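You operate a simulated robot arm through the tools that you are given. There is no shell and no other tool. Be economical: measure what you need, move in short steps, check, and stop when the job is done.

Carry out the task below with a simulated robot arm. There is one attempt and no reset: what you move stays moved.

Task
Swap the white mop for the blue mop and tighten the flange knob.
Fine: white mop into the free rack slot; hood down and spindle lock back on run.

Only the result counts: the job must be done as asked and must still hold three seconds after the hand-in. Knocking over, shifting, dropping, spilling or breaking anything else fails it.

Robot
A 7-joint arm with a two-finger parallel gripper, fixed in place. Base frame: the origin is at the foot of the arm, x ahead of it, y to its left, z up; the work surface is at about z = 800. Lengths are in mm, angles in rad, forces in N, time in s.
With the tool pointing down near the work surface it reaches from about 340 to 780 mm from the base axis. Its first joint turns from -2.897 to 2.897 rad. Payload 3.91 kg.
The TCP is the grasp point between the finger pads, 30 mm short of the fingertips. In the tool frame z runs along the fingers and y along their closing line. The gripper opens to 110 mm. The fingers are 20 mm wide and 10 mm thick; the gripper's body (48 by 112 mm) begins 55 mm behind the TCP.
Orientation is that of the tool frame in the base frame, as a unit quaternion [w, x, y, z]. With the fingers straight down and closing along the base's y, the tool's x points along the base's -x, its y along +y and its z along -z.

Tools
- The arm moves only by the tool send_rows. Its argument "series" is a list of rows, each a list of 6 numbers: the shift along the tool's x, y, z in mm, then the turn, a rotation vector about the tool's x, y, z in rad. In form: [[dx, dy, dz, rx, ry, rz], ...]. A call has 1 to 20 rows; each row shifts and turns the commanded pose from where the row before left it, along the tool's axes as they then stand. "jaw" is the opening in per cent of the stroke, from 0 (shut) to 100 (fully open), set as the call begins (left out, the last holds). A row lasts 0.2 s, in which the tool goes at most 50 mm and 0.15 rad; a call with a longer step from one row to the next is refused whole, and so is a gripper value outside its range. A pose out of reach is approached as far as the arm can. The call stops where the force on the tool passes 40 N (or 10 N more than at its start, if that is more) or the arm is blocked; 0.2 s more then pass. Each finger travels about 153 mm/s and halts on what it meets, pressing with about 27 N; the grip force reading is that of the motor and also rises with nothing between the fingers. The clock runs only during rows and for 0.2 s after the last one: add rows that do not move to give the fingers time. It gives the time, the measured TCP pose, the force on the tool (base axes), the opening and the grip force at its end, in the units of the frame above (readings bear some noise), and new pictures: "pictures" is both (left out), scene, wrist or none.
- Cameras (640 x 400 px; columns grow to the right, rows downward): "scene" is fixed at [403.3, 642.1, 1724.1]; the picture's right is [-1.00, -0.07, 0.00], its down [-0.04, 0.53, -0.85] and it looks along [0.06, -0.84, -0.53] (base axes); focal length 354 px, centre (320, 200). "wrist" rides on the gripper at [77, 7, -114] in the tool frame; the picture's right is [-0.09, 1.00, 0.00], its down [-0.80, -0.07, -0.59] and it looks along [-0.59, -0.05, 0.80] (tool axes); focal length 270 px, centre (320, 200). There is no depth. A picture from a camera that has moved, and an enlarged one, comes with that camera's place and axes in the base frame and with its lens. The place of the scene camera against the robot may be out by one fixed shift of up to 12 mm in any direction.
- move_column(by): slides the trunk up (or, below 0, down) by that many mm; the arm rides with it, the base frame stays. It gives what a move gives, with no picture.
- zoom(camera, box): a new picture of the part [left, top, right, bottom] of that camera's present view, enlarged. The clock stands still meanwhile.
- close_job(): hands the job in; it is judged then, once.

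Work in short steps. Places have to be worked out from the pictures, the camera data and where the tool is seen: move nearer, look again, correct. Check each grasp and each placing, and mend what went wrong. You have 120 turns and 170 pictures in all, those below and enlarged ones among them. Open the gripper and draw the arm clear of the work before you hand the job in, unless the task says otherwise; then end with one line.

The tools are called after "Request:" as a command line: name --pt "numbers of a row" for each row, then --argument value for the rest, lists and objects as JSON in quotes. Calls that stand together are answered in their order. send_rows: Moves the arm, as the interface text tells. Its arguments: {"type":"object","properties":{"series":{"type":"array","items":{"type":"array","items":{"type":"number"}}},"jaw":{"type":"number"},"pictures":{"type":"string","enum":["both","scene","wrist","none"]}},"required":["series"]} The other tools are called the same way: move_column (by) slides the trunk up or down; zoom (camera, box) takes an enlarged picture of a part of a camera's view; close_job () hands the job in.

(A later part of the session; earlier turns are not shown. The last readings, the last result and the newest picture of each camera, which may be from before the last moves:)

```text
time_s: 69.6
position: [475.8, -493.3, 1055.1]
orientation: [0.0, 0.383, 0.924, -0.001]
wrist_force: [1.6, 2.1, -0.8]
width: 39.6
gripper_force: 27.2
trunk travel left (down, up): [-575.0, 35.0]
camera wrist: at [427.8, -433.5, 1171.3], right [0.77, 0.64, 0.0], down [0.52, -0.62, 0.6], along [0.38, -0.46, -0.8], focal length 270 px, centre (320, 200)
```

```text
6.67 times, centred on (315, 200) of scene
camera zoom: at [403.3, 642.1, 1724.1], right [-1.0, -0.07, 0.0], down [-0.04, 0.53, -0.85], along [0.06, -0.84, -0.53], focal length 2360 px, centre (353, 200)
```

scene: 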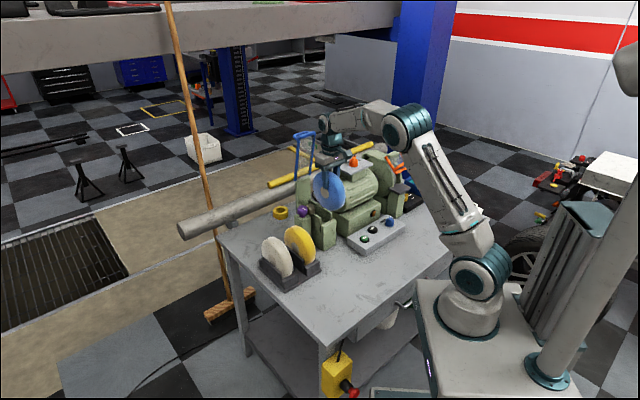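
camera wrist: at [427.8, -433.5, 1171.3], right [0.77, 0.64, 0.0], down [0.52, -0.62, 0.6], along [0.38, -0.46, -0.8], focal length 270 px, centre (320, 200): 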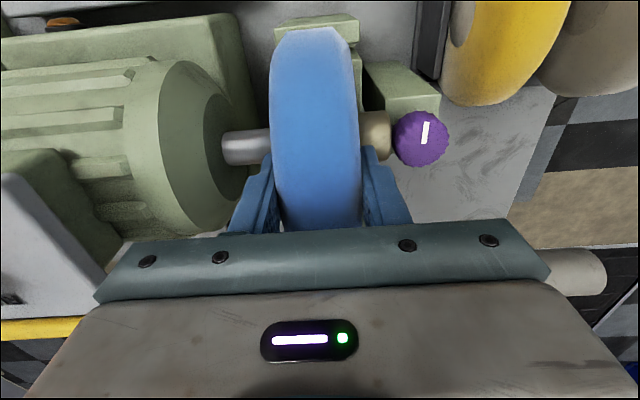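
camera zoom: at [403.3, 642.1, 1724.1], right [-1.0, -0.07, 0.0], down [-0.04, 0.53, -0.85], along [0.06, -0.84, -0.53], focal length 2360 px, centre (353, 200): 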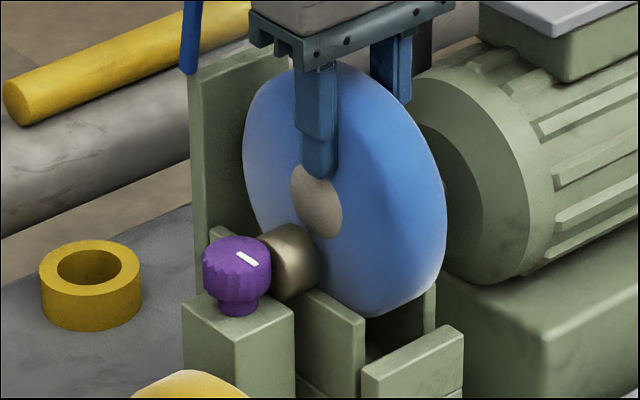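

Slight rub on the shaft side; I shift +0.7 mm outward and lower another 18 mm.

Request:
send_rows --pt "0 0.7 4 0 0 0" --pt "0 0 4 0 0 0" --pt "0 0 4 0 0 0" --pt "0 0 3 0 0 0" --pt "0 0 3 0 0 0" --pt "0 0 0 0 0 0" --pictures "none"

Request:
zoom --camera "scene" --box '[290, 170, 340, 230]'

```text
time_s: 71.0
position: [474.5, -492.8, 1036.9]
orientation: [-0.001, 0.383, 0.924, 0.0]
wrist_force: [1.3, 2.0, -1.0]
width: 39.8
gripper_force: 27.2
trunk travel left (down, up): [-575.0, 35.0]
```

```text
6.67 times, centred on (315, 200) of scene
camera zoom: at [403.3, 642.1, 1724.1], right [-1.0, -0.07, 0.0], down [-0.04, 0.53, -0.85], along [0.06, -0.84, -0.53], focal length 2360 px, centre (353, 200)
```

zoom: 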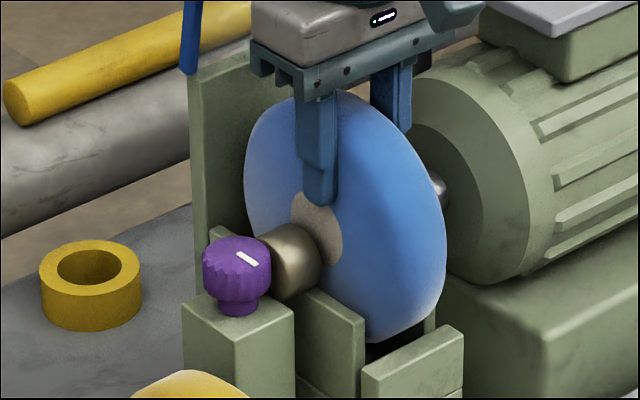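

Going well; I continue with small steps and 3 mm forward to match the seat.

Request:
send_rows --pt "-1 0 3 0 0 0" --pt "-1 0 3 0 0 0" --pt "-1 0 3 0 0 0" --pt "0 0 0 0 0 0" --pictures "none"

Request:
zoom --camera "scene" --box '[290, 170, 340, 230]'

```text
time_s: 72.0
position: [476.5, -495.0, 1028.2]
orientation: [-0.001, 0.383, 0.924, -0.001]
wrist_force: [1.1, 2.6, -0.7]
width: 39.9
gripper_force: 27.2
trunk travel left (down, up): [-575.0, 35.0]
```

```text
6.67 times, centred on (315, 200) of scene
camera zoom: at [403.3, 642.1, 1724.1], right [-1.0, -0.07, 0.0], down [-0.04, 0.53, -0.85], along [0.06, -0.84, -0.53], focal length 2360 px, centre (353, 200)
```

zoom: 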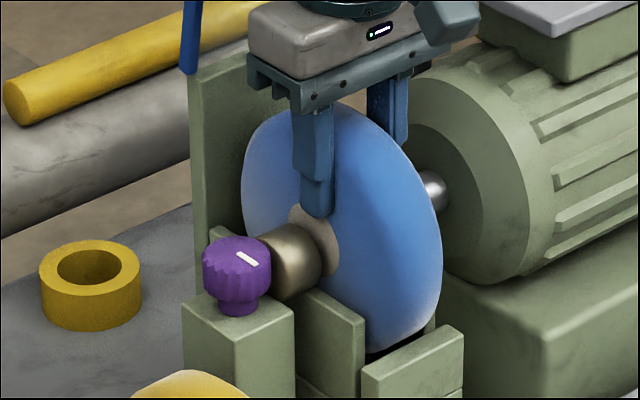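

About 6 mm from the seat; I continue slowly.

Request:
send_rows --pt "-1.5 0 2 0 0 0" --pt "-1.5 0 2 0 0 0" --pt "0 0 2 0 0 0" --pt "0 0 0 0 0 0" --pictures "none"

Request:
zoom --camera "scene" --box '[290, 170, 340, 230]'

```text
time_s: 73.0
position: [479.5, -497.9, 1021.5]
orientation: [0.0, 0.384, 0.923, -0.001]
wrist_force: [1.5, 1.0, -1.1]
width: 39.9
gripper_force: 26.8
trunk travel left (down, up): [-575.0, 35.0]
```

```text
6.67 times, centred on (315, 200) of scene
camera zoom: at [403.3, 642.1, 1724.1], right [-1.0, -0.07, 0.0], down [-0.04, 0.53, -0.85], along [0.06, -0.84, -0.53], focal length 2360 px, centre (353, 200)
```

zoom: 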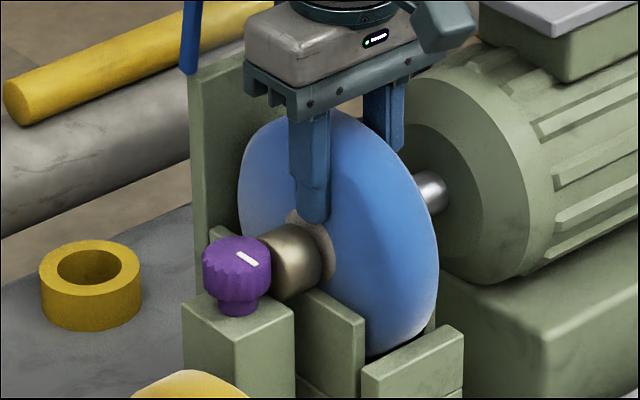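

Nearly seated; a few more millimetres until contact.

Request:
send_rows --pt "-1 0 1.5 0 0 0" --pt "-1 0 1.5 0 0 0" --pt "0 0 1.5 0 0 0" --pt "0 0 0 0 0 0" --pictures "none"

```text
time_s: 74.0
position: [479.8, -496.0, 1019.6]
orientation: [0.001, 0.384, 0.923, -0.002]
wrist_force: [-5.3, 7.7, 11.0]
width: 39.7
gripper_force: 27.4
trunk travel left (down, up): [-575.0, 35.0]
```

Contact on the back/bottom. I relax 2 mm toward the robot and press 1.5 mm more to confirm the seat.

Request:
send_rows --pt "2 0 0 0 0 0" --pt "0 0 1.5 0 0 0" --pt "0 0 0 0 0 0" --pictures "none"

Request:
zoom --camera "scene" --box '[290, 170, 340, 230]'

```text
time_s: 74.8
position: [480.7, -496.8, 1019.4]
orientation: [0.002, 0.384, 0.923, -0.002]
wrist_force: [0.9, 0.2, 18.9]
width: 39.8
gripper_force: 27.2
trunk travel left (down, up): [-575.0, 35.0]
```

```text
6.67 times, centred on (315, 200) of scene
camera zoom: at [403.3, 642.1, 1724.1], right [-1.0, -0.07, 0.0], down [-0.04, 0.53, -0.85], along [0.06, -0.84, -0.53], focal length 2360 px, centre (353, 200)
```

zoom: 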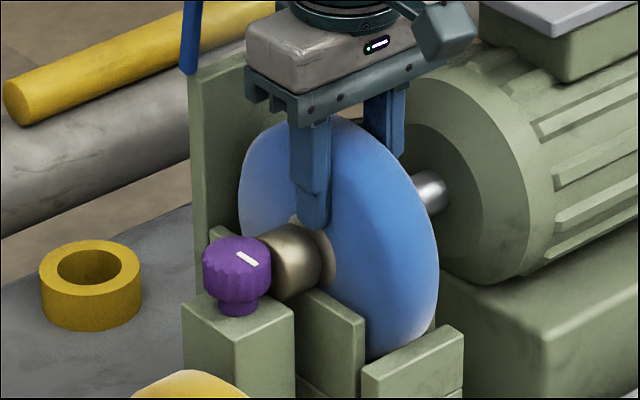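

Seated at the same height as the white mop was. I release, open, and rise.

Request:
send_rows --pt "0 0 -2 0 0 0" --pt "0 0 0 0 0 0" --pictures "none"

Request:
send_rows --pt "0 0 0 0 0 0" --pt "0 0 0 0 0 0" --pt "0 0 -10 0 0 0" --pt "0 0 -25 0 0 0" --pt "0 0 -40 0 0 0" --pt "10 0 -40 0 0 0" --pt "30 0 -20 0 0 0" --pt "0 0 0 0 0 0" --jaw 55

Request:
zoom --camera "scene" --box '[280, 120, 360, 230]'

```text
time_s: 75.4
position: [480.2, -496.9, 1019.7]
orientation: [0.0, 0.384, 0.923, -0.001]
wrist_force: [3.2, -1.8, 11.9]
width: 39.6
gripper_force: 27.1
trunk travel left (down, up): [-575.0, 35.0]
```

```text
time_s: 77.2
position: [450.2, -468.2, 1154.0]
orientation: [0.0, 0.383, 0.924, -0.001]
wrist_force: [0.7, -0.7, 0.5]
width: 60.4
gripper_force: 0.0
trunk travel left (down, up): [-575.0, 35.0]
camera wrist: at [404.3, -409.7, 1269.4], right [0.77, 0.64, 0.0], down [0.52, -0.62, 0.59], along [0.38, -0.46, -0.8], focal length 270 px, centre (320, 200)
```

scene: 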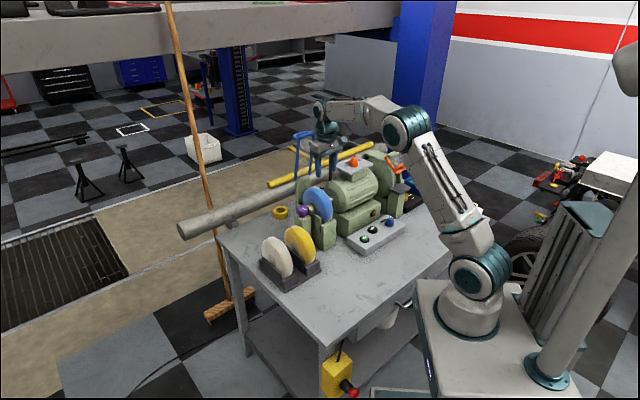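
wrist: 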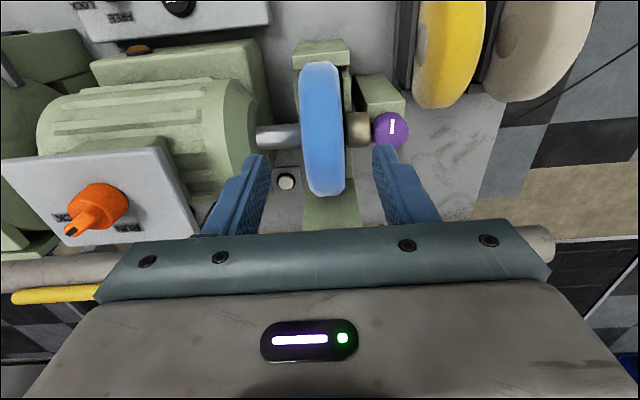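

```text
3.64 times, centred on (320, 175) of scene
camera zoom: at [403.3, 642.1, 1724.1], right [-1.0, -0.07, 0.0], down [-0.04, 0.53, -0.85], along [0.06, -0.84, -0.53], focal length 1288 px, centre (320, 291)
```

zoom: 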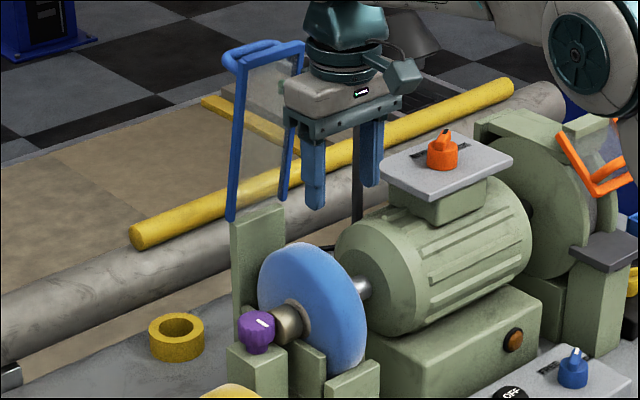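

Now tighten: I return above the knob in the exact pose where I released it (look along +x, opening ≈52 mm).

Request:
send_rows --pt "-25.3 38.3 0 0 0 0" --pt "-25.3 38.3 0 0 0 0" --pt "0 0 0 0 0 -0.138" --pt "0 0 0 0 0 -0.138" --pt "0 0 0 0 0 -0.138" --pt "0 0 0 0 0 -0.138" --pt "0 0 0 0 0 -0.138" --pt "0 0 0 0 0 -0.138" --pt "0 0 30 0 0 0" --jaw 47 --pictures "wrist"

```text
time_s: 79.2
position: [541.1, -449.9, 1122.0]
orientation: [0.0, -0.022, 1.0, -0.001]
wrist_force: [0.0, 1.0, 0.2]
width: 51.8
gripper_force: 0.1
trunk travel left (down, up): [-575.0, 35.0]
camera wrist: at [466.8, -446.1, 1238.6], right [0.04, 1.0, 0.0], down [0.8, -0.04, 0.59], along [0.59, -0.03, -0.8], focal length 270 px, centre (320, 200)
```

wrist: 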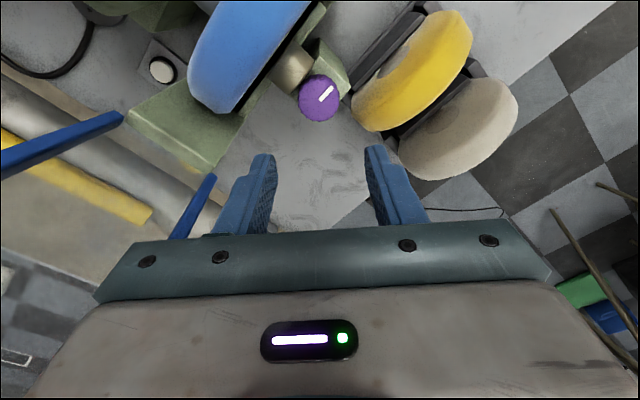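

I descend to TCP z≈998 and close on the knob.

Request:
send_rows --pt "0 0 40 0 0 0" --pt "0 0 40 0 0 0" --pt "0 0 30 0 0 0" --pt "0 0 14 0 0 0" --pt "0 0 0 0 0 0" --pictures "none"

Request:
send_rows --pt "0 0 0 0 0 0" --pt "0 0 0 0 0 0" --pt "0 0 0 0 0 0" --jaw 0 --pictures "wrist"

```text
time_s: 80.4
position: [540.5, -449.8, 999.1]
orientation: [0.0, -0.021, 1.0, -0.002]
wrist_force: [0.6, -0.1, 1.1]
width: 51.7
gripper_force: 0.0
trunk travel left (down, up): [-575.0, 35.0]
```

```text
time_s: 81.2
position: [540.9, -451.8, 999.9]
orientation: [0.0, -0.02, 1.0, -0.001]
wrist_force: [2.0, -6.5, -1.2]
width: 37.7
gripper_force: 45.1
trunk travel left (down, up): [-575.0, 35.0]
camera wrist: at [465.4, -447.2, 1114.6], right [0.05, 1.0, 0.0], down [0.8, -0.04, 0.59], along [0.59, -0.03, -0.8], focal length 270 px, centre (320, 200)
```

wrist: 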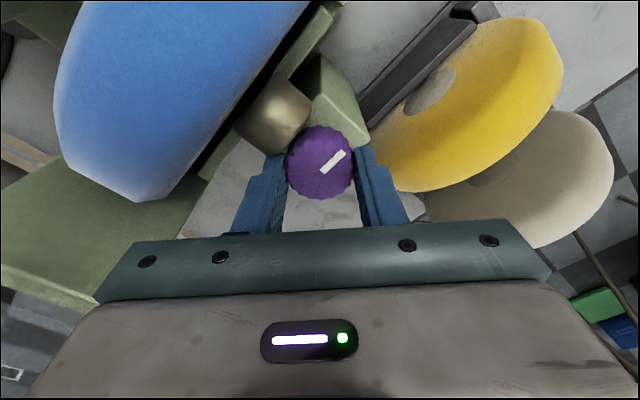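

Gripped. I turn clockwise, first 0.9 rad.

Request:
send_rows --pt "0 0 0 0 0 0.1" --pt "0 0 0 0 0 0.1" --pt "0 0 0 0 0 0.1" --pt "0 0 0 0 0 0.1" --pt "0 0 0 0 0 0.1" --pt "0 0 0 0 0 0.1" --pt "0 0 0 0 0 0.1" --pt "0 0 0 0 0 0.1" --pt "0 0 0 0 0 0" --pictures "wrist"

```text
time_s: 83.2
position: [539.9, -452.9, 998.2]
orientation: [0.0, 0.371, 0.929, -0.001]
wrist_force: [0.0, -12.1, 1.2]
width: 37.9
gripper_force: 44.9
trunk travel left (down, up): [-575.0, 35.0]
camera wrist: at [491.1, -394.1, 1114.6], right [0.75, 0.66, 0.0], down [0.53, -0.6, 0.59], along [0.39, -0.45, -0.8], focal length 270 px, centre (320, 200)
```

wrist: 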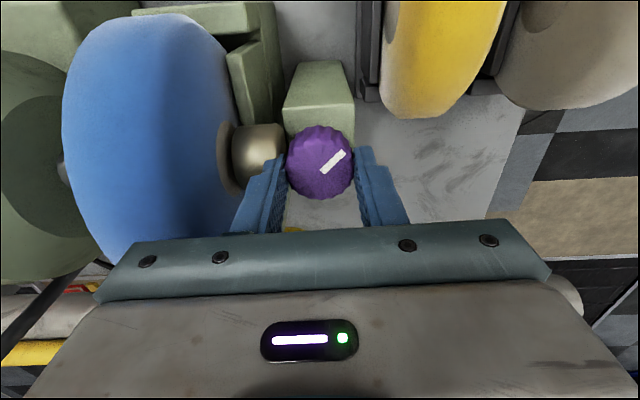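

Knob follows the gripper. I continue clockwise until it slips at its stop.

Request:
send_rows --pt "0 0 0 0 0 0.1" --pt "0 0 0 0 0 0.1" --pt "0 0 0 0 0 0.1" --pt "0 0 0 0 0 0.1" --pt "0 0 0 0 0 0.1" --pt "0 0 0 0 0 0.1" --pt "0 0 0 0 0 0.1" --pt "0 0 0 0 0 0" --pictures "wrist"

Request:
send_rows --pt "0 0 0 0 0 0.1" --pt "0 0 0 0 0 0.1" --pt "0 0 0 0 0 0.1" --pt "0 0 0 0 0 0.1" --pt "0 0 0 0 0 0.1" --pt "0 0 0 0 0 0.1" --pt "0 0 0 0 0 0.1" --pt "0 0 0 0 0 0.1" --pt "0 0 0 0 0 0" --pictures "wrist"

```text
time_s: 85.0
position: [539.4, -452.7, 998.9]
orientation: [0.0, 0.667, 0.745, -0.001]
wrist_force: [-11.7, -13.8, -4.4]
width: 37.5
gripper_force: 45.0
trunk travel left (down, up): [-575.0, 35.0]
camera wrist: at [539.6, -375.4, 1114.6], right [1.0, 0.02, 0.0], down [0.02, -0.8, 0.59], along [0.01, -0.59, -0.8], focal length 270 px, centre (320, 200)
```

wrist: 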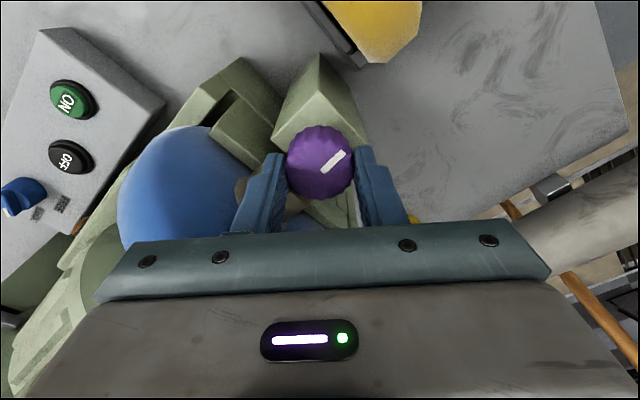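

```text
time_s: 87.0
position: [540.5, -449.2, 999.5]
orientation: [0.0, 0.905, 0.426, 0.0]
wrist_force: [-12.1, 6.1, -3.0]
width: 37.4
gripper_force: 44.7
trunk travel left (down, up): [-575.0, 35.0]
camera wrist: at [596.4, -394.2, 1115.8], right [0.71, -0.7, 0.0], down [-0.56, -0.57, 0.59], along [-0.42, -0.42, -0.8], focal length 270 px, centre (320, 200)
```

wrist: 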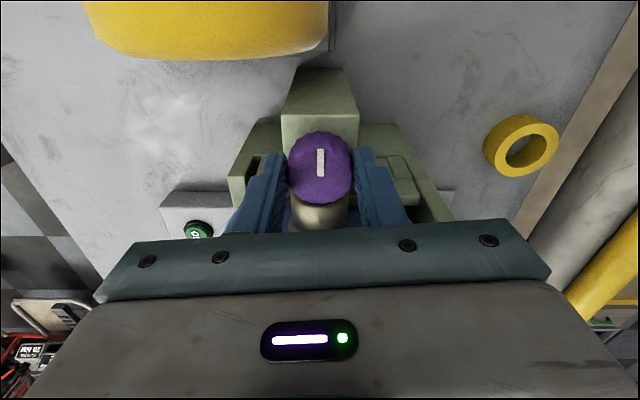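

It slipped at the tight stop: the mark is back at its original 45° direction. I open and rise.

Request:
send_rows --pt "0 0 0 0 0 0" --pt "0 0 0 0 0 0" --pt "0 0 -20 0 0 0" --pt "0 0 -45 0 0 0" --pt "0 0 -45 0 0 0" --pt "0 0 -45 0 0 0" --jaw 52

Request:
zoom --camera "scene" --box '[290, 120, 340, 230]'

```text
time_s: 88.4
position: [539.4, -451.0, 1156.3]
orientation: [0.001, 0.904, 0.427, -0.001]
wrist_force: [-0.2, 0.2, 0.1]
width: 57.1
gripper_force: 0.1
trunk travel left (down, up): [-575.0, 35.0]
camera wrist: at [596.2, -395.6, 1271.2], right [0.71, -0.7, 0.0], down [-0.56, -0.57, 0.6], along [-0.42, -0.42, -0.8], focal length 270 px, centre (320, 200)
```

scene: 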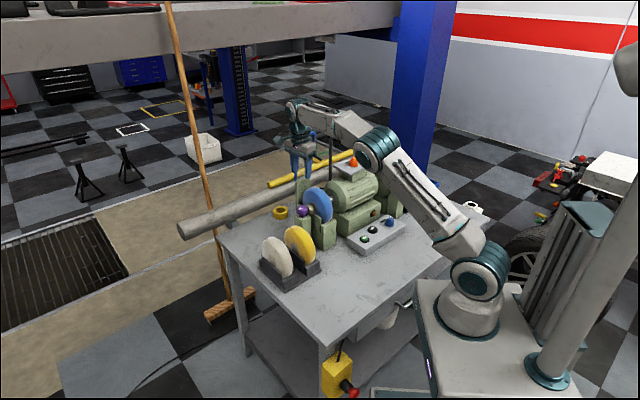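
wrist: 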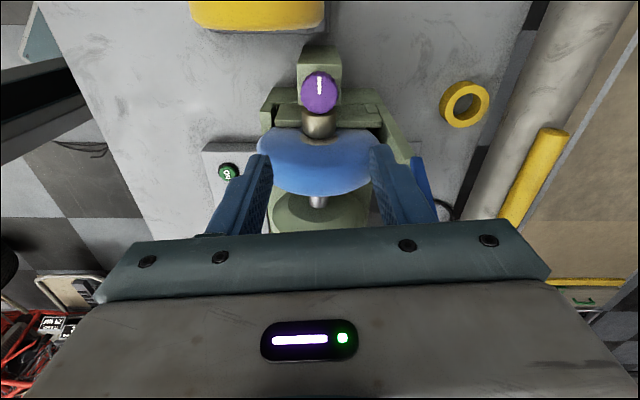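

```text
3.64 times, centred on (315, 175) of scene
camera zoom: at [403.3, 642.1, 1724.1], right [-1.0, -0.07, 0.0], down [-0.04, 0.53, -0.85], along [0.06, -0.84, -0.53], focal length 1288 px, centre (338, 291)
```

zoom: 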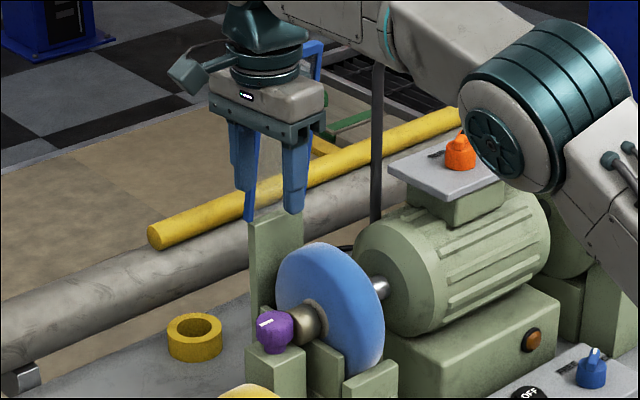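

Knob is tight. Next the hood: its top bar is too far for a straight-down tool, so I back off, align, and pitch the tool forward 45° to look at it and reach it.

Request:
send_rows --pt "4.3 -38.6 -11 0 0 0" --pt "4.3 -38.6 -11 0 0 0" --pt "4.3 -38.6 -11 0 0 0" --pt "4.3 -38.6 -11 0 0 0" --pt "0 0 0 0 0 0.11" --pt "0 0 0 -0.131 0 0" --pt "0 0 0 -0.131 0 0" --pt "0 0 0 -0.131 0 0" --pt "0 0 0 -0.131 0 0" --pt "0 0 0 -0.131 0 0" --pt "0 0 0 -0.131 0 0" --pt "0 0 0 0 0 0"

Request:
zoom --camera "scene" --box '[280, 110, 360, 210]'

```text
time_s: 91.0
position: [432.4, -339.1, 1198.5]
orientation: [0.356, 0.855, 0.348, 0.145]
wrist_force: [0.4, 0.6, -0.6]
width: 57.3
gripper_force: 0.0
trunk travel left (down, up): [-575.0, 35.0]
camera wrist: at [436.4, -230.6, 1285.2], right [0.43, -0.56, 0.71], down [-0.9, -0.22, 0.37], along [-0.05, -0.8, -0.6], focal length 270 px, centre (320, 200)
```

scene: 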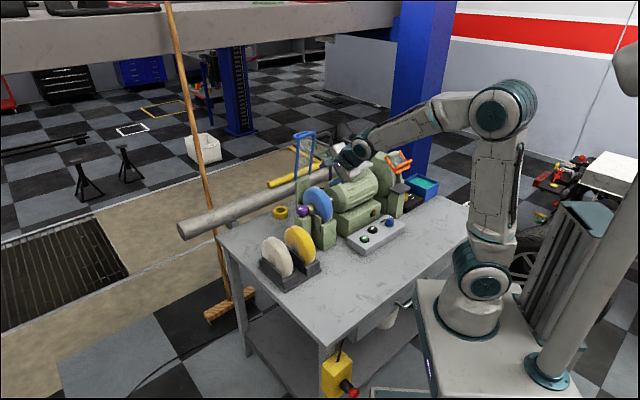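
wrist: 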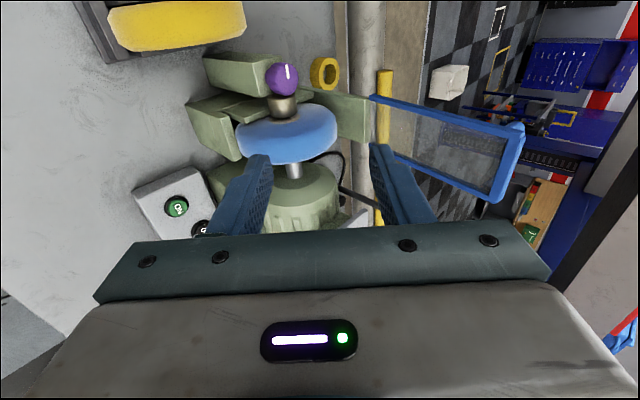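

```text
4.00 times, centred on (320, 160) of scene
camera zoom: at [403.3, 642.1, 1724.1], right [-1.0, -0.07, 0.0], down [-0.04, 0.53, -0.85], along [0.06, -0.84, -0.53], focal length 1416 px, centre (320, 360)
```

zoom: 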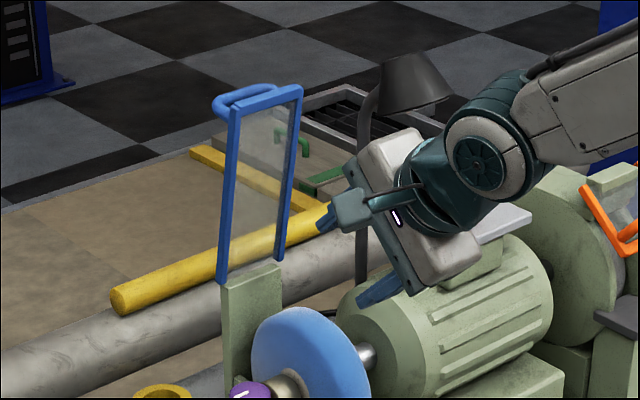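

The hood frame (top bar, rear handle loop) is clearly visible; I zoom to locate its corners.

Request:
zoom --camera "wrist" --box '[360, 70, 540, 220]'

Request:
zoom --camera "scene" --box '[290, 125, 330, 190]'

```text
2.67 times, centred on (450, 145) of wrist
camera zoom: at [436.4, -230.6, 1285.2], right [0.43, -0.56, 0.71], down [-0.9, -0.22, 0.37], along [-0.05, -0.8, -0.6], focal length 721 px, centre (-27, 347)
```

zoom: 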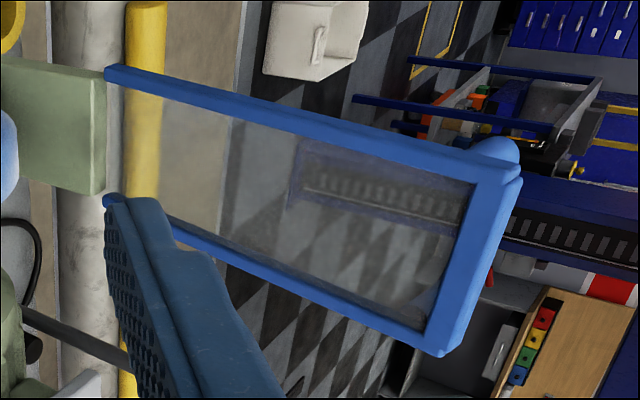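

```text
6.15 times, centred on (310, 158) of scene
camera zoom: at [403.3, 642.1, 1724.1], right [-1.0, -0.07, 0.0], down [-0.04, 0.53, -0.85], along [0.06, -0.84, -0.53], focal length 2179 px, centre (382, 462)
```

zoom: 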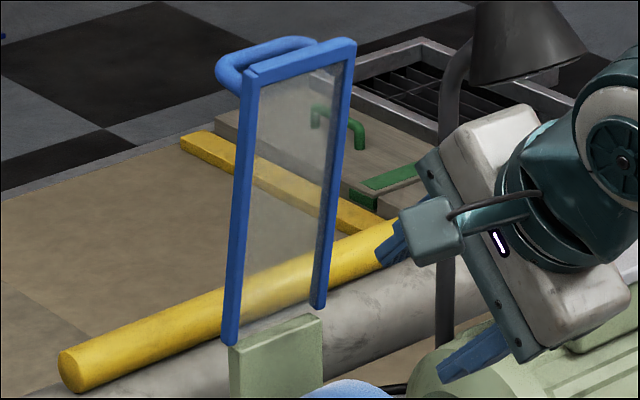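

The hood stands near vertical, top bar around perp≈785, z≈1240, with pivot near z≈1045. I move the pitched tool up toward the top bar, so it can cage the bar and drag it over; stopping short for a look.

Request:
send_rows --pt "-13.3 33 10.8 0 0 0" --pt "-13.3 33 10.8 0 0 0" --pt "-13.3 33 10.8 0 0 0" --pt "-13.3 33 10.8 0 0 0" --pt "-13.3 33 10.8 0 0 0" --pt "0 0 0 0 0 0"

Request:
zoom --camera "scene" --box '[280, 110, 360, 200]'

```text
time_s: 92.4
position: [492.7, -494.9, 1278.4]
orientation: [0.355, 0.856, 0.349, 0.143]
wrist_force: [0.5, 0.1, -0.1]
width: 57.2
gripper_force: 0.0
trunk travel left (down, up): [-575.0, 35.0]
camera wrist: at [496.8, -387.1, 1364.4], right [0.43, -0.56, 0.71], down [-0.9, -0.22, 0.37], along [-0.05, -0.8, -0.6], focal length 270 px, centre (320, 200)
```

scene: 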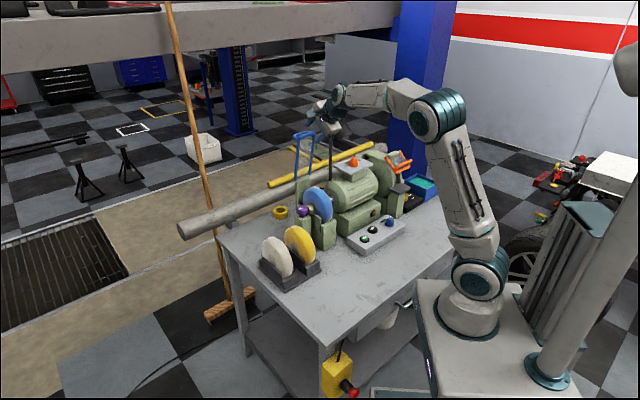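
wrist: 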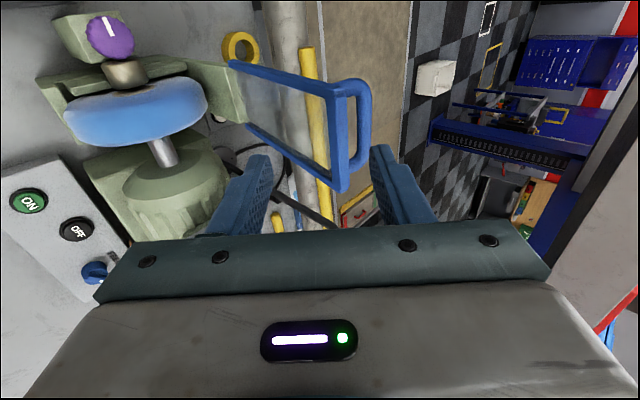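

```text
4.44 times, centred on (320, 155) of scene
camera zoom: at [403.3, 642.1, 1724.1], right [-1.0, -0.07, 0.0], down [-0.04, 0.53, -0.85], along [0.06, -0.84, -0.53], focal length 1574 px, centre (320, 400)
```

zoom: 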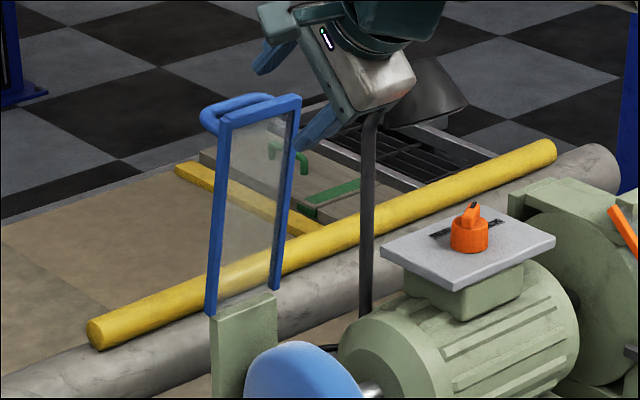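

The top bar lies at about perp 768, z 1238. I first shift sideways to line up, then check before inserting.

Request:
send_rows --pt "-6 14 0 0 0 0" --pt "-5.5 13.6 0 0 0 0" --pt "0 0 25 0 0 0" --pt "0 0 0 0 0 0" --pictures "wrist"

Request:
zoom --camera "wrist" --box '[220, 50, 440, 240]'

Request:
zoom --camera "scene" --box '[280, 110, 360, 200]'

```text
time_s: 93.4
position: [510.9, -530.1, 1279.5]
orientation: [0.355, 0.855, 0.348, 0.144]
wrist_force: [0.2, -0.3, 0.0]
width: 57.0
gripper_force: 0.0
trunk travel left (down, up): [-575.0, 35.0]
camera wrist: at [514.2, -421.8, 1365.9], right [0.43, -0.56, 0.71], down [-0.9, -0.22, 0.37], along [-0.05, -0.8, -0.6], focal length 270 px, centre (320, 200)
```

wrist: 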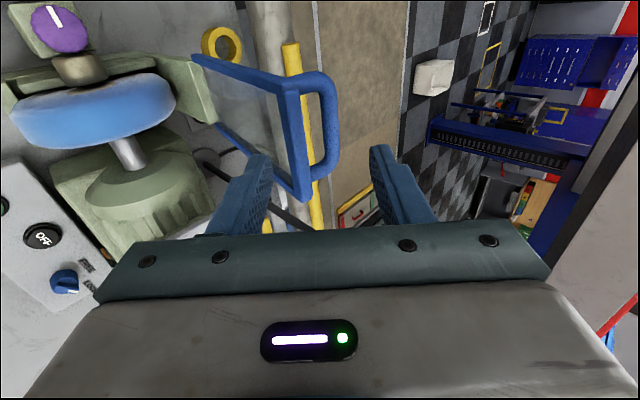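

```text
2.11 times, centred on (330, 145) of wrist
camera zoom: at [514.2, -421.8, 1365.9], right [0.43, -0.56, 0.71], down [-0.9, -0.22, 0.37], along [-0.05, -0.8, -0.6], focal length 569 px, centre (299, 316)
```

zoom: 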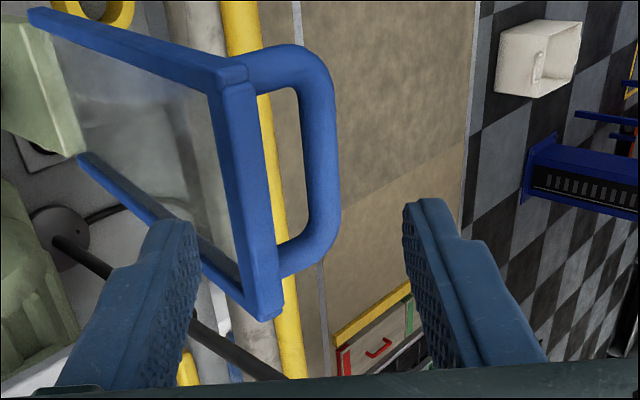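

```text
4.44 times, centred on (320, 155) of scene
camera zoom: at [403.3, 642.1, 1724.1], right [-1.0, -0.07, 0.0], down [-0.04, 0.53, -0.85], along [0.06, -0.84, -0.53], focal length 1574 px, centre (320, 400)
```

zoom: 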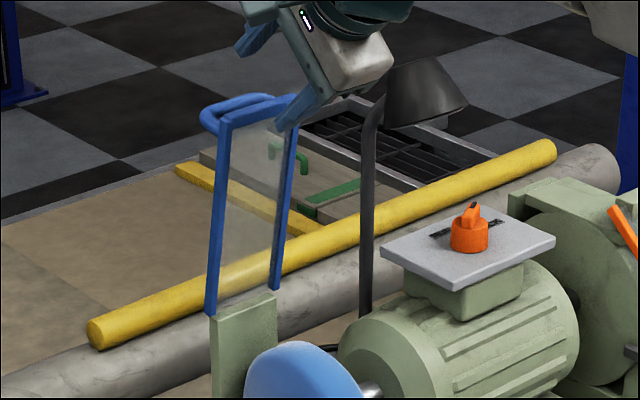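

The bar and its handle sit between the fingers in projection, slightly to the −y side. I centre (−4 y, +5 x) and insert 38 mm.

Request:
send_rows --pt "5 -4 8 0 0 0" --pt "0 0 10 0 0 0" --pt "0 0 10 0 0 0" --pt "0 0 10 0 0 0" --pt "0 0 0 0 0 0" --pictures "wrist"

Request:
zoom --camera "wrist" --box '[220, 50, 440, 240]'

```text
time_s: 94.6
position: [529.3, -543.3, 1250.5]
orientation: [0.355, 0.855, 0.349, 0.144]
wrist_force: [-11.0, 12.2, 2.2]
width: 61.7
gripper_force: 4.6
trunk travel left (down, up): [-575.0, 35.0]
camera wrist: at [532.4, -434.0, 1337.2], right [0.43, -0.56, 0.71], down [-0.9, -0.22, 0.37], along [-0.05, -0.8, -0.6], focal length 270 px, centre (320, 200)
```

wrist: 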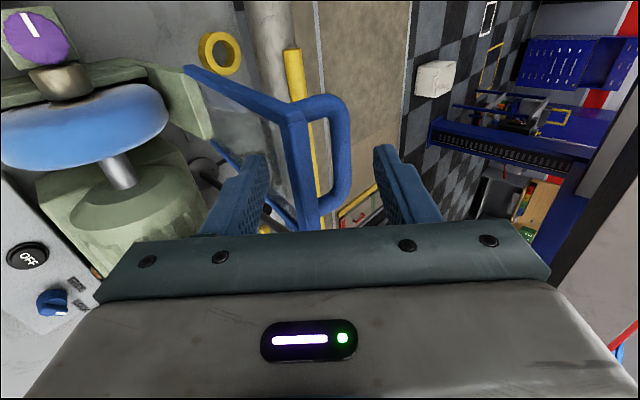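

```text
2.11 times, centred on (330, 145) of wrist
camera zoom: at [532.4, -434.0, 1337.2], right [0.43, -0.56, 0.71], down [-0.9, -0.22, 0.37], along [-0.05, -0.8, -0.6], focal length 569 px, centre (299, 316)
```

zoom: 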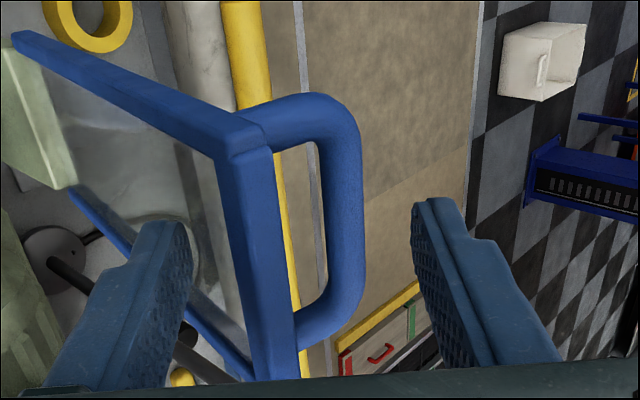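

The lower finger touches the panel (16 N). I open the jaw wider to relieve it and go 12 mm deeper so the rear finger is safely behind the handle.

Request:
send_rows --pt "0 0 0 0 0 0" --pt "0 0 0 0 0 0" --pt "0 0 6 0 0 0" --pt "0 0 6 0 0 0" --pt "0 0 0 0 0 0" --jaw 85 --pictures "wrist"

```text
time_s: 95.8
position: [537.6, -550.1, 1239.7]
orientation: [0.355, 0.855, 0.349, 0.144]
wrist_force: [0.0, -0.3, -0.3]
width: 93.4
gripper_force: 0.1
trunk travel left (down, up): [-575.0, 35.0]
camera wrist: at [541.1, -442.2, 1327.6], right [0.43, -0.56, 0.71], down [-0.9, -0.22, 0.37], along [-0.05, -0.8, -0.6], focal length 270 px, centre (320, 200)
```

wrist: 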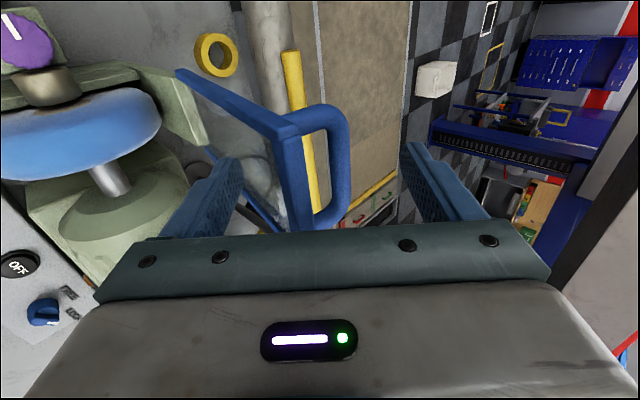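

Free of contact. I now pull: first until the rear finger meets the handle, then along the hood's arc to about 30°.

Request:
send_rows --pt "0 -16 0 0 0 0" --pt "0 -16 0 0 0 0" --pt "0 -16 -10 0 0 0" --pt "0 -16 -10 0 0 0" --pt "0 -16 -10 0 0 0" --pt "0 -16 -10 0 0 0" --pt "0 0 0 0 0 0"

Request:
zoom --camera "scene" --box '[280, 110, 360, 200]'

```text
time_s: 97.4
position: [469.7, -480.9, 1201.8]
orientation: [0.355, 0.855, 0.349, 0.143]
wrist_force: [0.3, -0.6, 0.1]
width: 93.6
gripper_force: 0.0
trunk travel left (down, up): [-575.0, 35.0]
camera wrist: at [474.1, -373.4, 1287.8], right [0.43, -0.56, 0.7], down [-0.9, -0.22, 0.37], along [-0.05, -0.79, -0.6], focal length 270 px, centre (320, 200)
```

scene: 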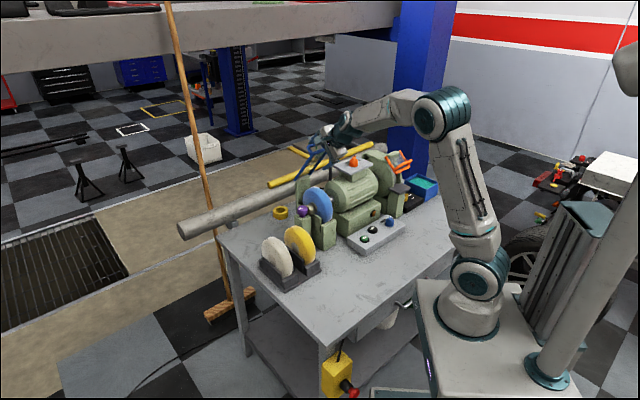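
wrist: 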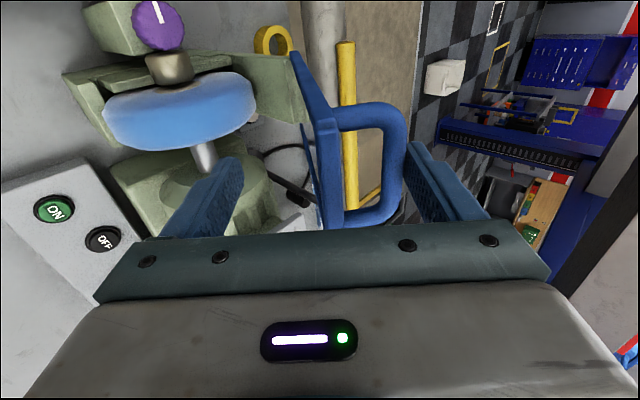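

```text
4.44 times, centred on (320, 155) of scene
camera zoom: at [403.3, 642.1, 1724.1], right [-1.0, -0.07, 0.0], down [-0.04, 0.53, -0.85], along [0.06, -0.84, -0.53], focal length 1574 px, centre (320, 400)
```

zoom: 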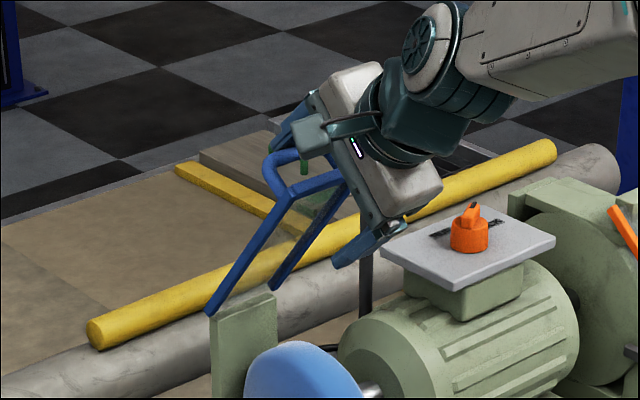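

The hood follows with little force. I continue along the arc to ~70°.

Request:
send_rows --pt "0 -16.6 -3.2 0 0 0" --pt "0 -16.6 -3.2 0 0 0" --pt "0 -16.6 -3.2 0 0 0" --pt "0 -16.6 -3.1 0 0 0" --pt "0 -16.6 2.5 0 0 0" --pt "0 -16.6 2.5 0 0 0" --pt "0 -16.6 2.5 0 0 0" --pt "0 0 0 0 0 0"

Request:
zoom --camera "scene" --box '[280, 120, 360, 220]'

```text
time_s: 99.2
position: [410.8, -420.6, 1121.3]
orientation: [0.356, 0.855, 0.348, 0.144]
wrist_force: [0.2, 0.1, 0.4]
width: 93.6
gripper_force: 0.0
trunk travel left (down, up): [-575.0, 35.0]
camera wrist: at [413.8, -312.1, 1208.7], right [0.43, -0.56, 0.71], down [-0.9, -0.22, 0.37], along [-0.05, -0.8, -0.6], focal length 270 px, centre (320, 200)
```

scene: 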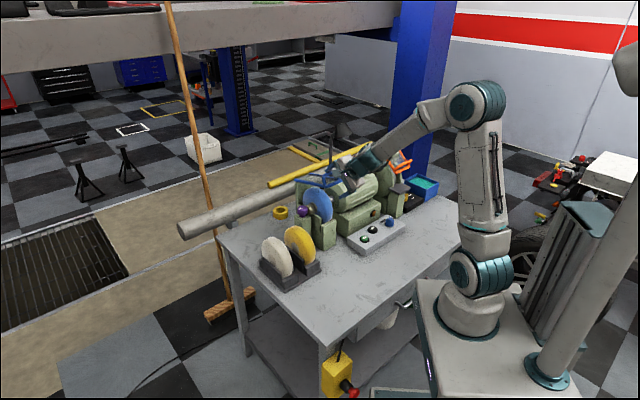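
wrist: 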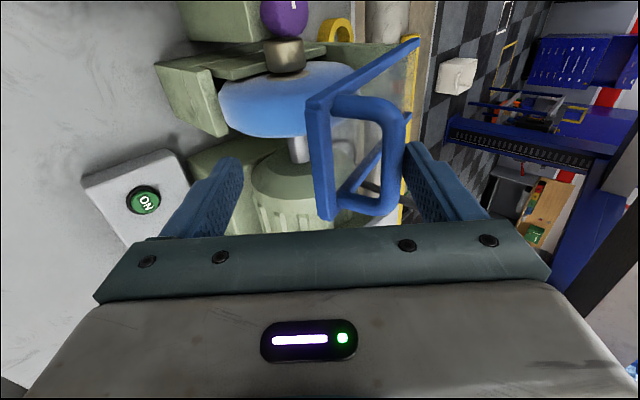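

```text
4.00 times, centred on (320, 170) of scene
camera zoom: at [403.3, 642.1, 1724.1], right [-1.0, -0.07, 0.0], down [-0.04, 0.53, -0.85], along [0.06, -0.84, -0.53], focal length 1416 px, centre (320, 320)
```

zoom: 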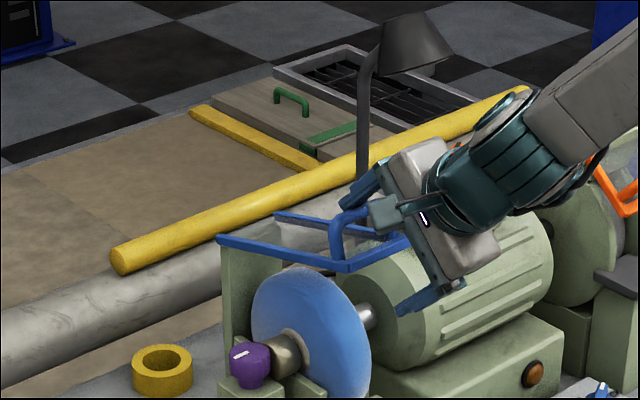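

Hood is about two thirds down. I continue to the stop in smaller steps.

Request:
send_rows --pt "0 -14 2 0 0 0" --pt "0 -12 5 0 0 0" --pt "0 -12 6 0 0 0" --pt "0 -10 5 0 0 0" --pt "0 -10 5 0 0 0" --pt "0 0 0 0 0 0"

Request:
zoom --camera "scene" --box '[280, 140, 360, 240]'

```text
time_s: 100.5
position: [397.9, -407.2, 1074.2]
orientation: [0.368, 0.85, 0.348, 0.145]
wrist_force: [9.6, -7.6, 16.6]
width: 103.3
gripper_force: 10.6
trunk travel left (down, up): [-575.0, 35.0]
stopped in row 6: the force on the tool passed its limit (the readings are from after the stop); the commanded pose is now the measured one
camera wrist: at [400.3, -297.5, 1158.0], right [0.42, -0.55, 0.72], down [-0.91, -0.21, 0.37], along [-0.05, -0.81, -0.58], focal length 270 px, centre (320, 200)
```

scene: 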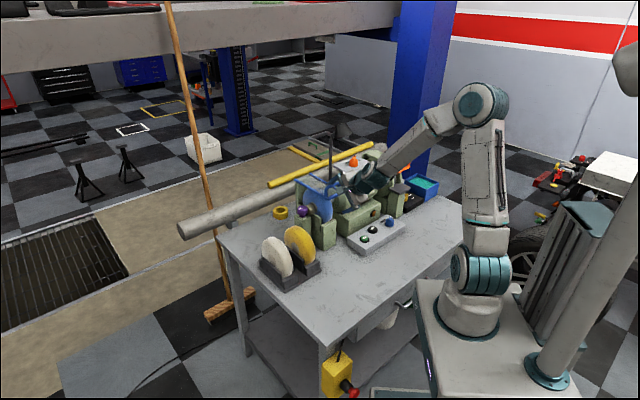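
wrist: 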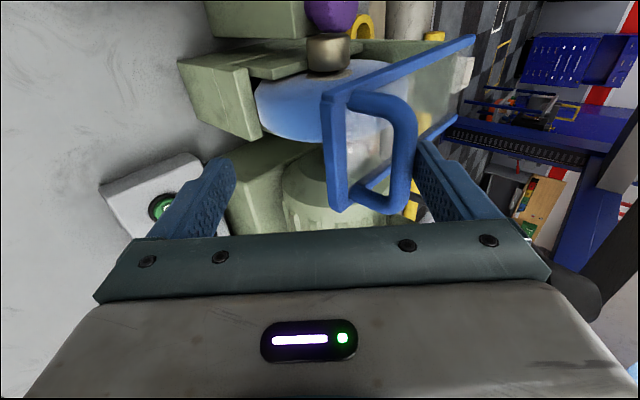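

```text
4.00 times, centred on (320, 190) of scene
camera zoom: at [403.3, 642.1, 1724.1], right [-1.0, -0.07, 0.0], down [-0.04, 0.53, -0.85], along [0.06, -0.84, -0.53], focal length 1416 px, centre (320, 240)
```

zoom: 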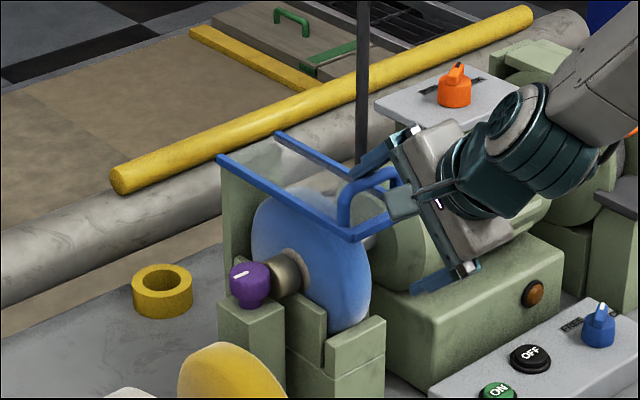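

The hood has come to its lower stop (near horizontal). I ease off the handle and withdraw backward along the fingers.

Request:
send_rows --pt "0 8 0 0 0 0" --pt "0 6 -6 0 0 0" --pt "0 0 -30 0 0 0" --pt "0 0 -40 0 0 0" --pt "0 0 -40 0 0 0" --pt "0 0 0 0 0 0"

Request:
zoom --camera "scene" --box '[280, 140, 360, 240]'

Request:
zoom --camera "wrist" --box '[180, 0, 480, 240]'

```text
time_s: 101.9
position: [347.5, -356.6, 1155.5]
orientation: [0.361, 0.852, 0.35, 0.147]
wrist_force: [-2.0, -1.3, 0.2]
width: 93.3
gripper_force: 0.0
out of reach, approached as far as the arm can: row 5
trunk travel left (down, up): [-575.0, 35.0]
camera wrist: at [350.1, -246.7, 1241.5], right [0.42, -0.56, 0.71], down [-0.9, -0.22, 0.36], along [-0.04, -0.8, -0.6], focal length 270 px, centre (320, 200)
```

scene: 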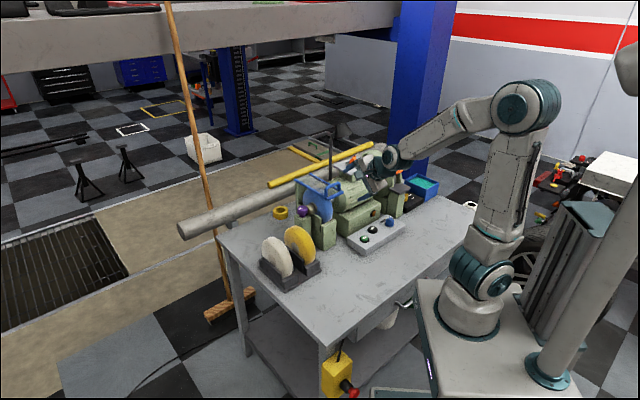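
wrist: 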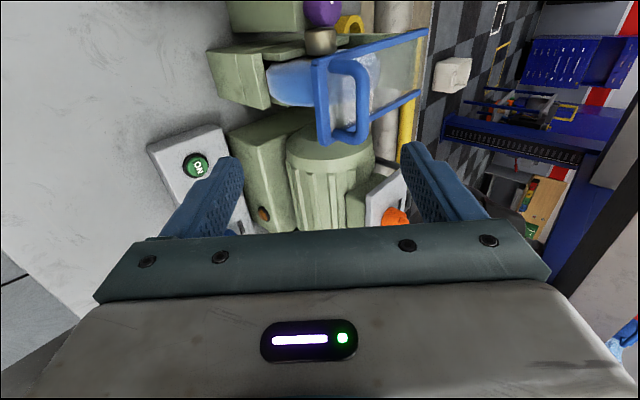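

```text
4.00 times, centred on (320, 190) of scene
camera zoom: at [403.3, 642.1, 1724.1], right [-1.0, -0.07, 0.0], down [-0.04, 0.53, -0.85], along [0.06, -0.84, -0.53], focal length 1416 px, centre (320, 240)
```

zoom: 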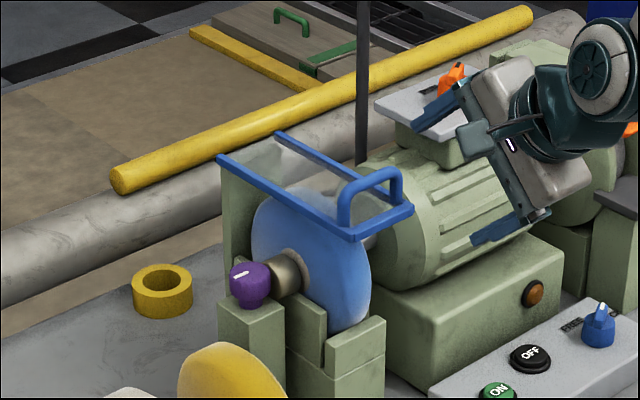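

```text
1.67 times, centred on (330, 120) of wrist
camera zoom: at [350.1, -246.7, 1241.5], right [0.42, -0.56, 0.71], down [-0.9, -0.22, 0.36], along [-0.04, -0.8, -0.6], focal length 450 px, centre (303, 333)
```

zoom: 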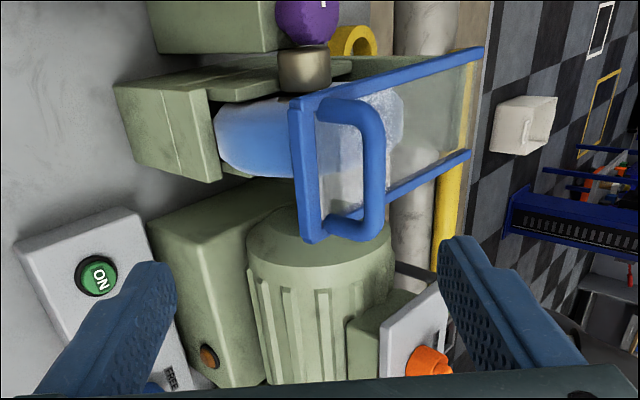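

Hood is down. I level the tool again, turn to look along −y, and raise the trunk for reach toward the orange lock.

Request:
send_rows --pt "0 0 0 0.1333 0 0" --pt "0 0 0 0.1333 0 0" --pt "0 0 0 0.1333 0 0" --pt "0 0 0 0.1333 0 0" --pt "0 0 0 0.1333 0 0" --pt "0 0 0 0.1333 0 0" --pt "0 0 0 0 0 -0.131" --pt "0 0 0 0 0 -0.131" --pt "0 0 0 0 0 -0.131" --pt "0 0 0 0 0 -0.131" --pt "0 0 0 0 0 -0.131" --pt "0 0 0 0 0 -0.131" --pt "0 0 0 0 0 0" --jaw 60 --pictures "none"

Request:
move_column --by 34

```text
time_s: 104.7
position: [344.1, -352.7, 1161.2]
orientation: [0.001, 0.711, 0.703, -0.005]
wrist_force: [0.0, 0.6, -1.0]
width: 65.7
gripper_force: 0.0
trunk travel left (down, up): [-575.0, 35.0]
```

```text
time_s: 105.5
position: [345.6, -351.9, 1196.8]
orientation: [0.001, 0.711, 0.703, -0.004]
wrist_force: [0.2, 0.0, 0.3]
width: 66.2
gripper_force: 0.1
trunk travel left (down, up): [-609.0, 1.0]
```

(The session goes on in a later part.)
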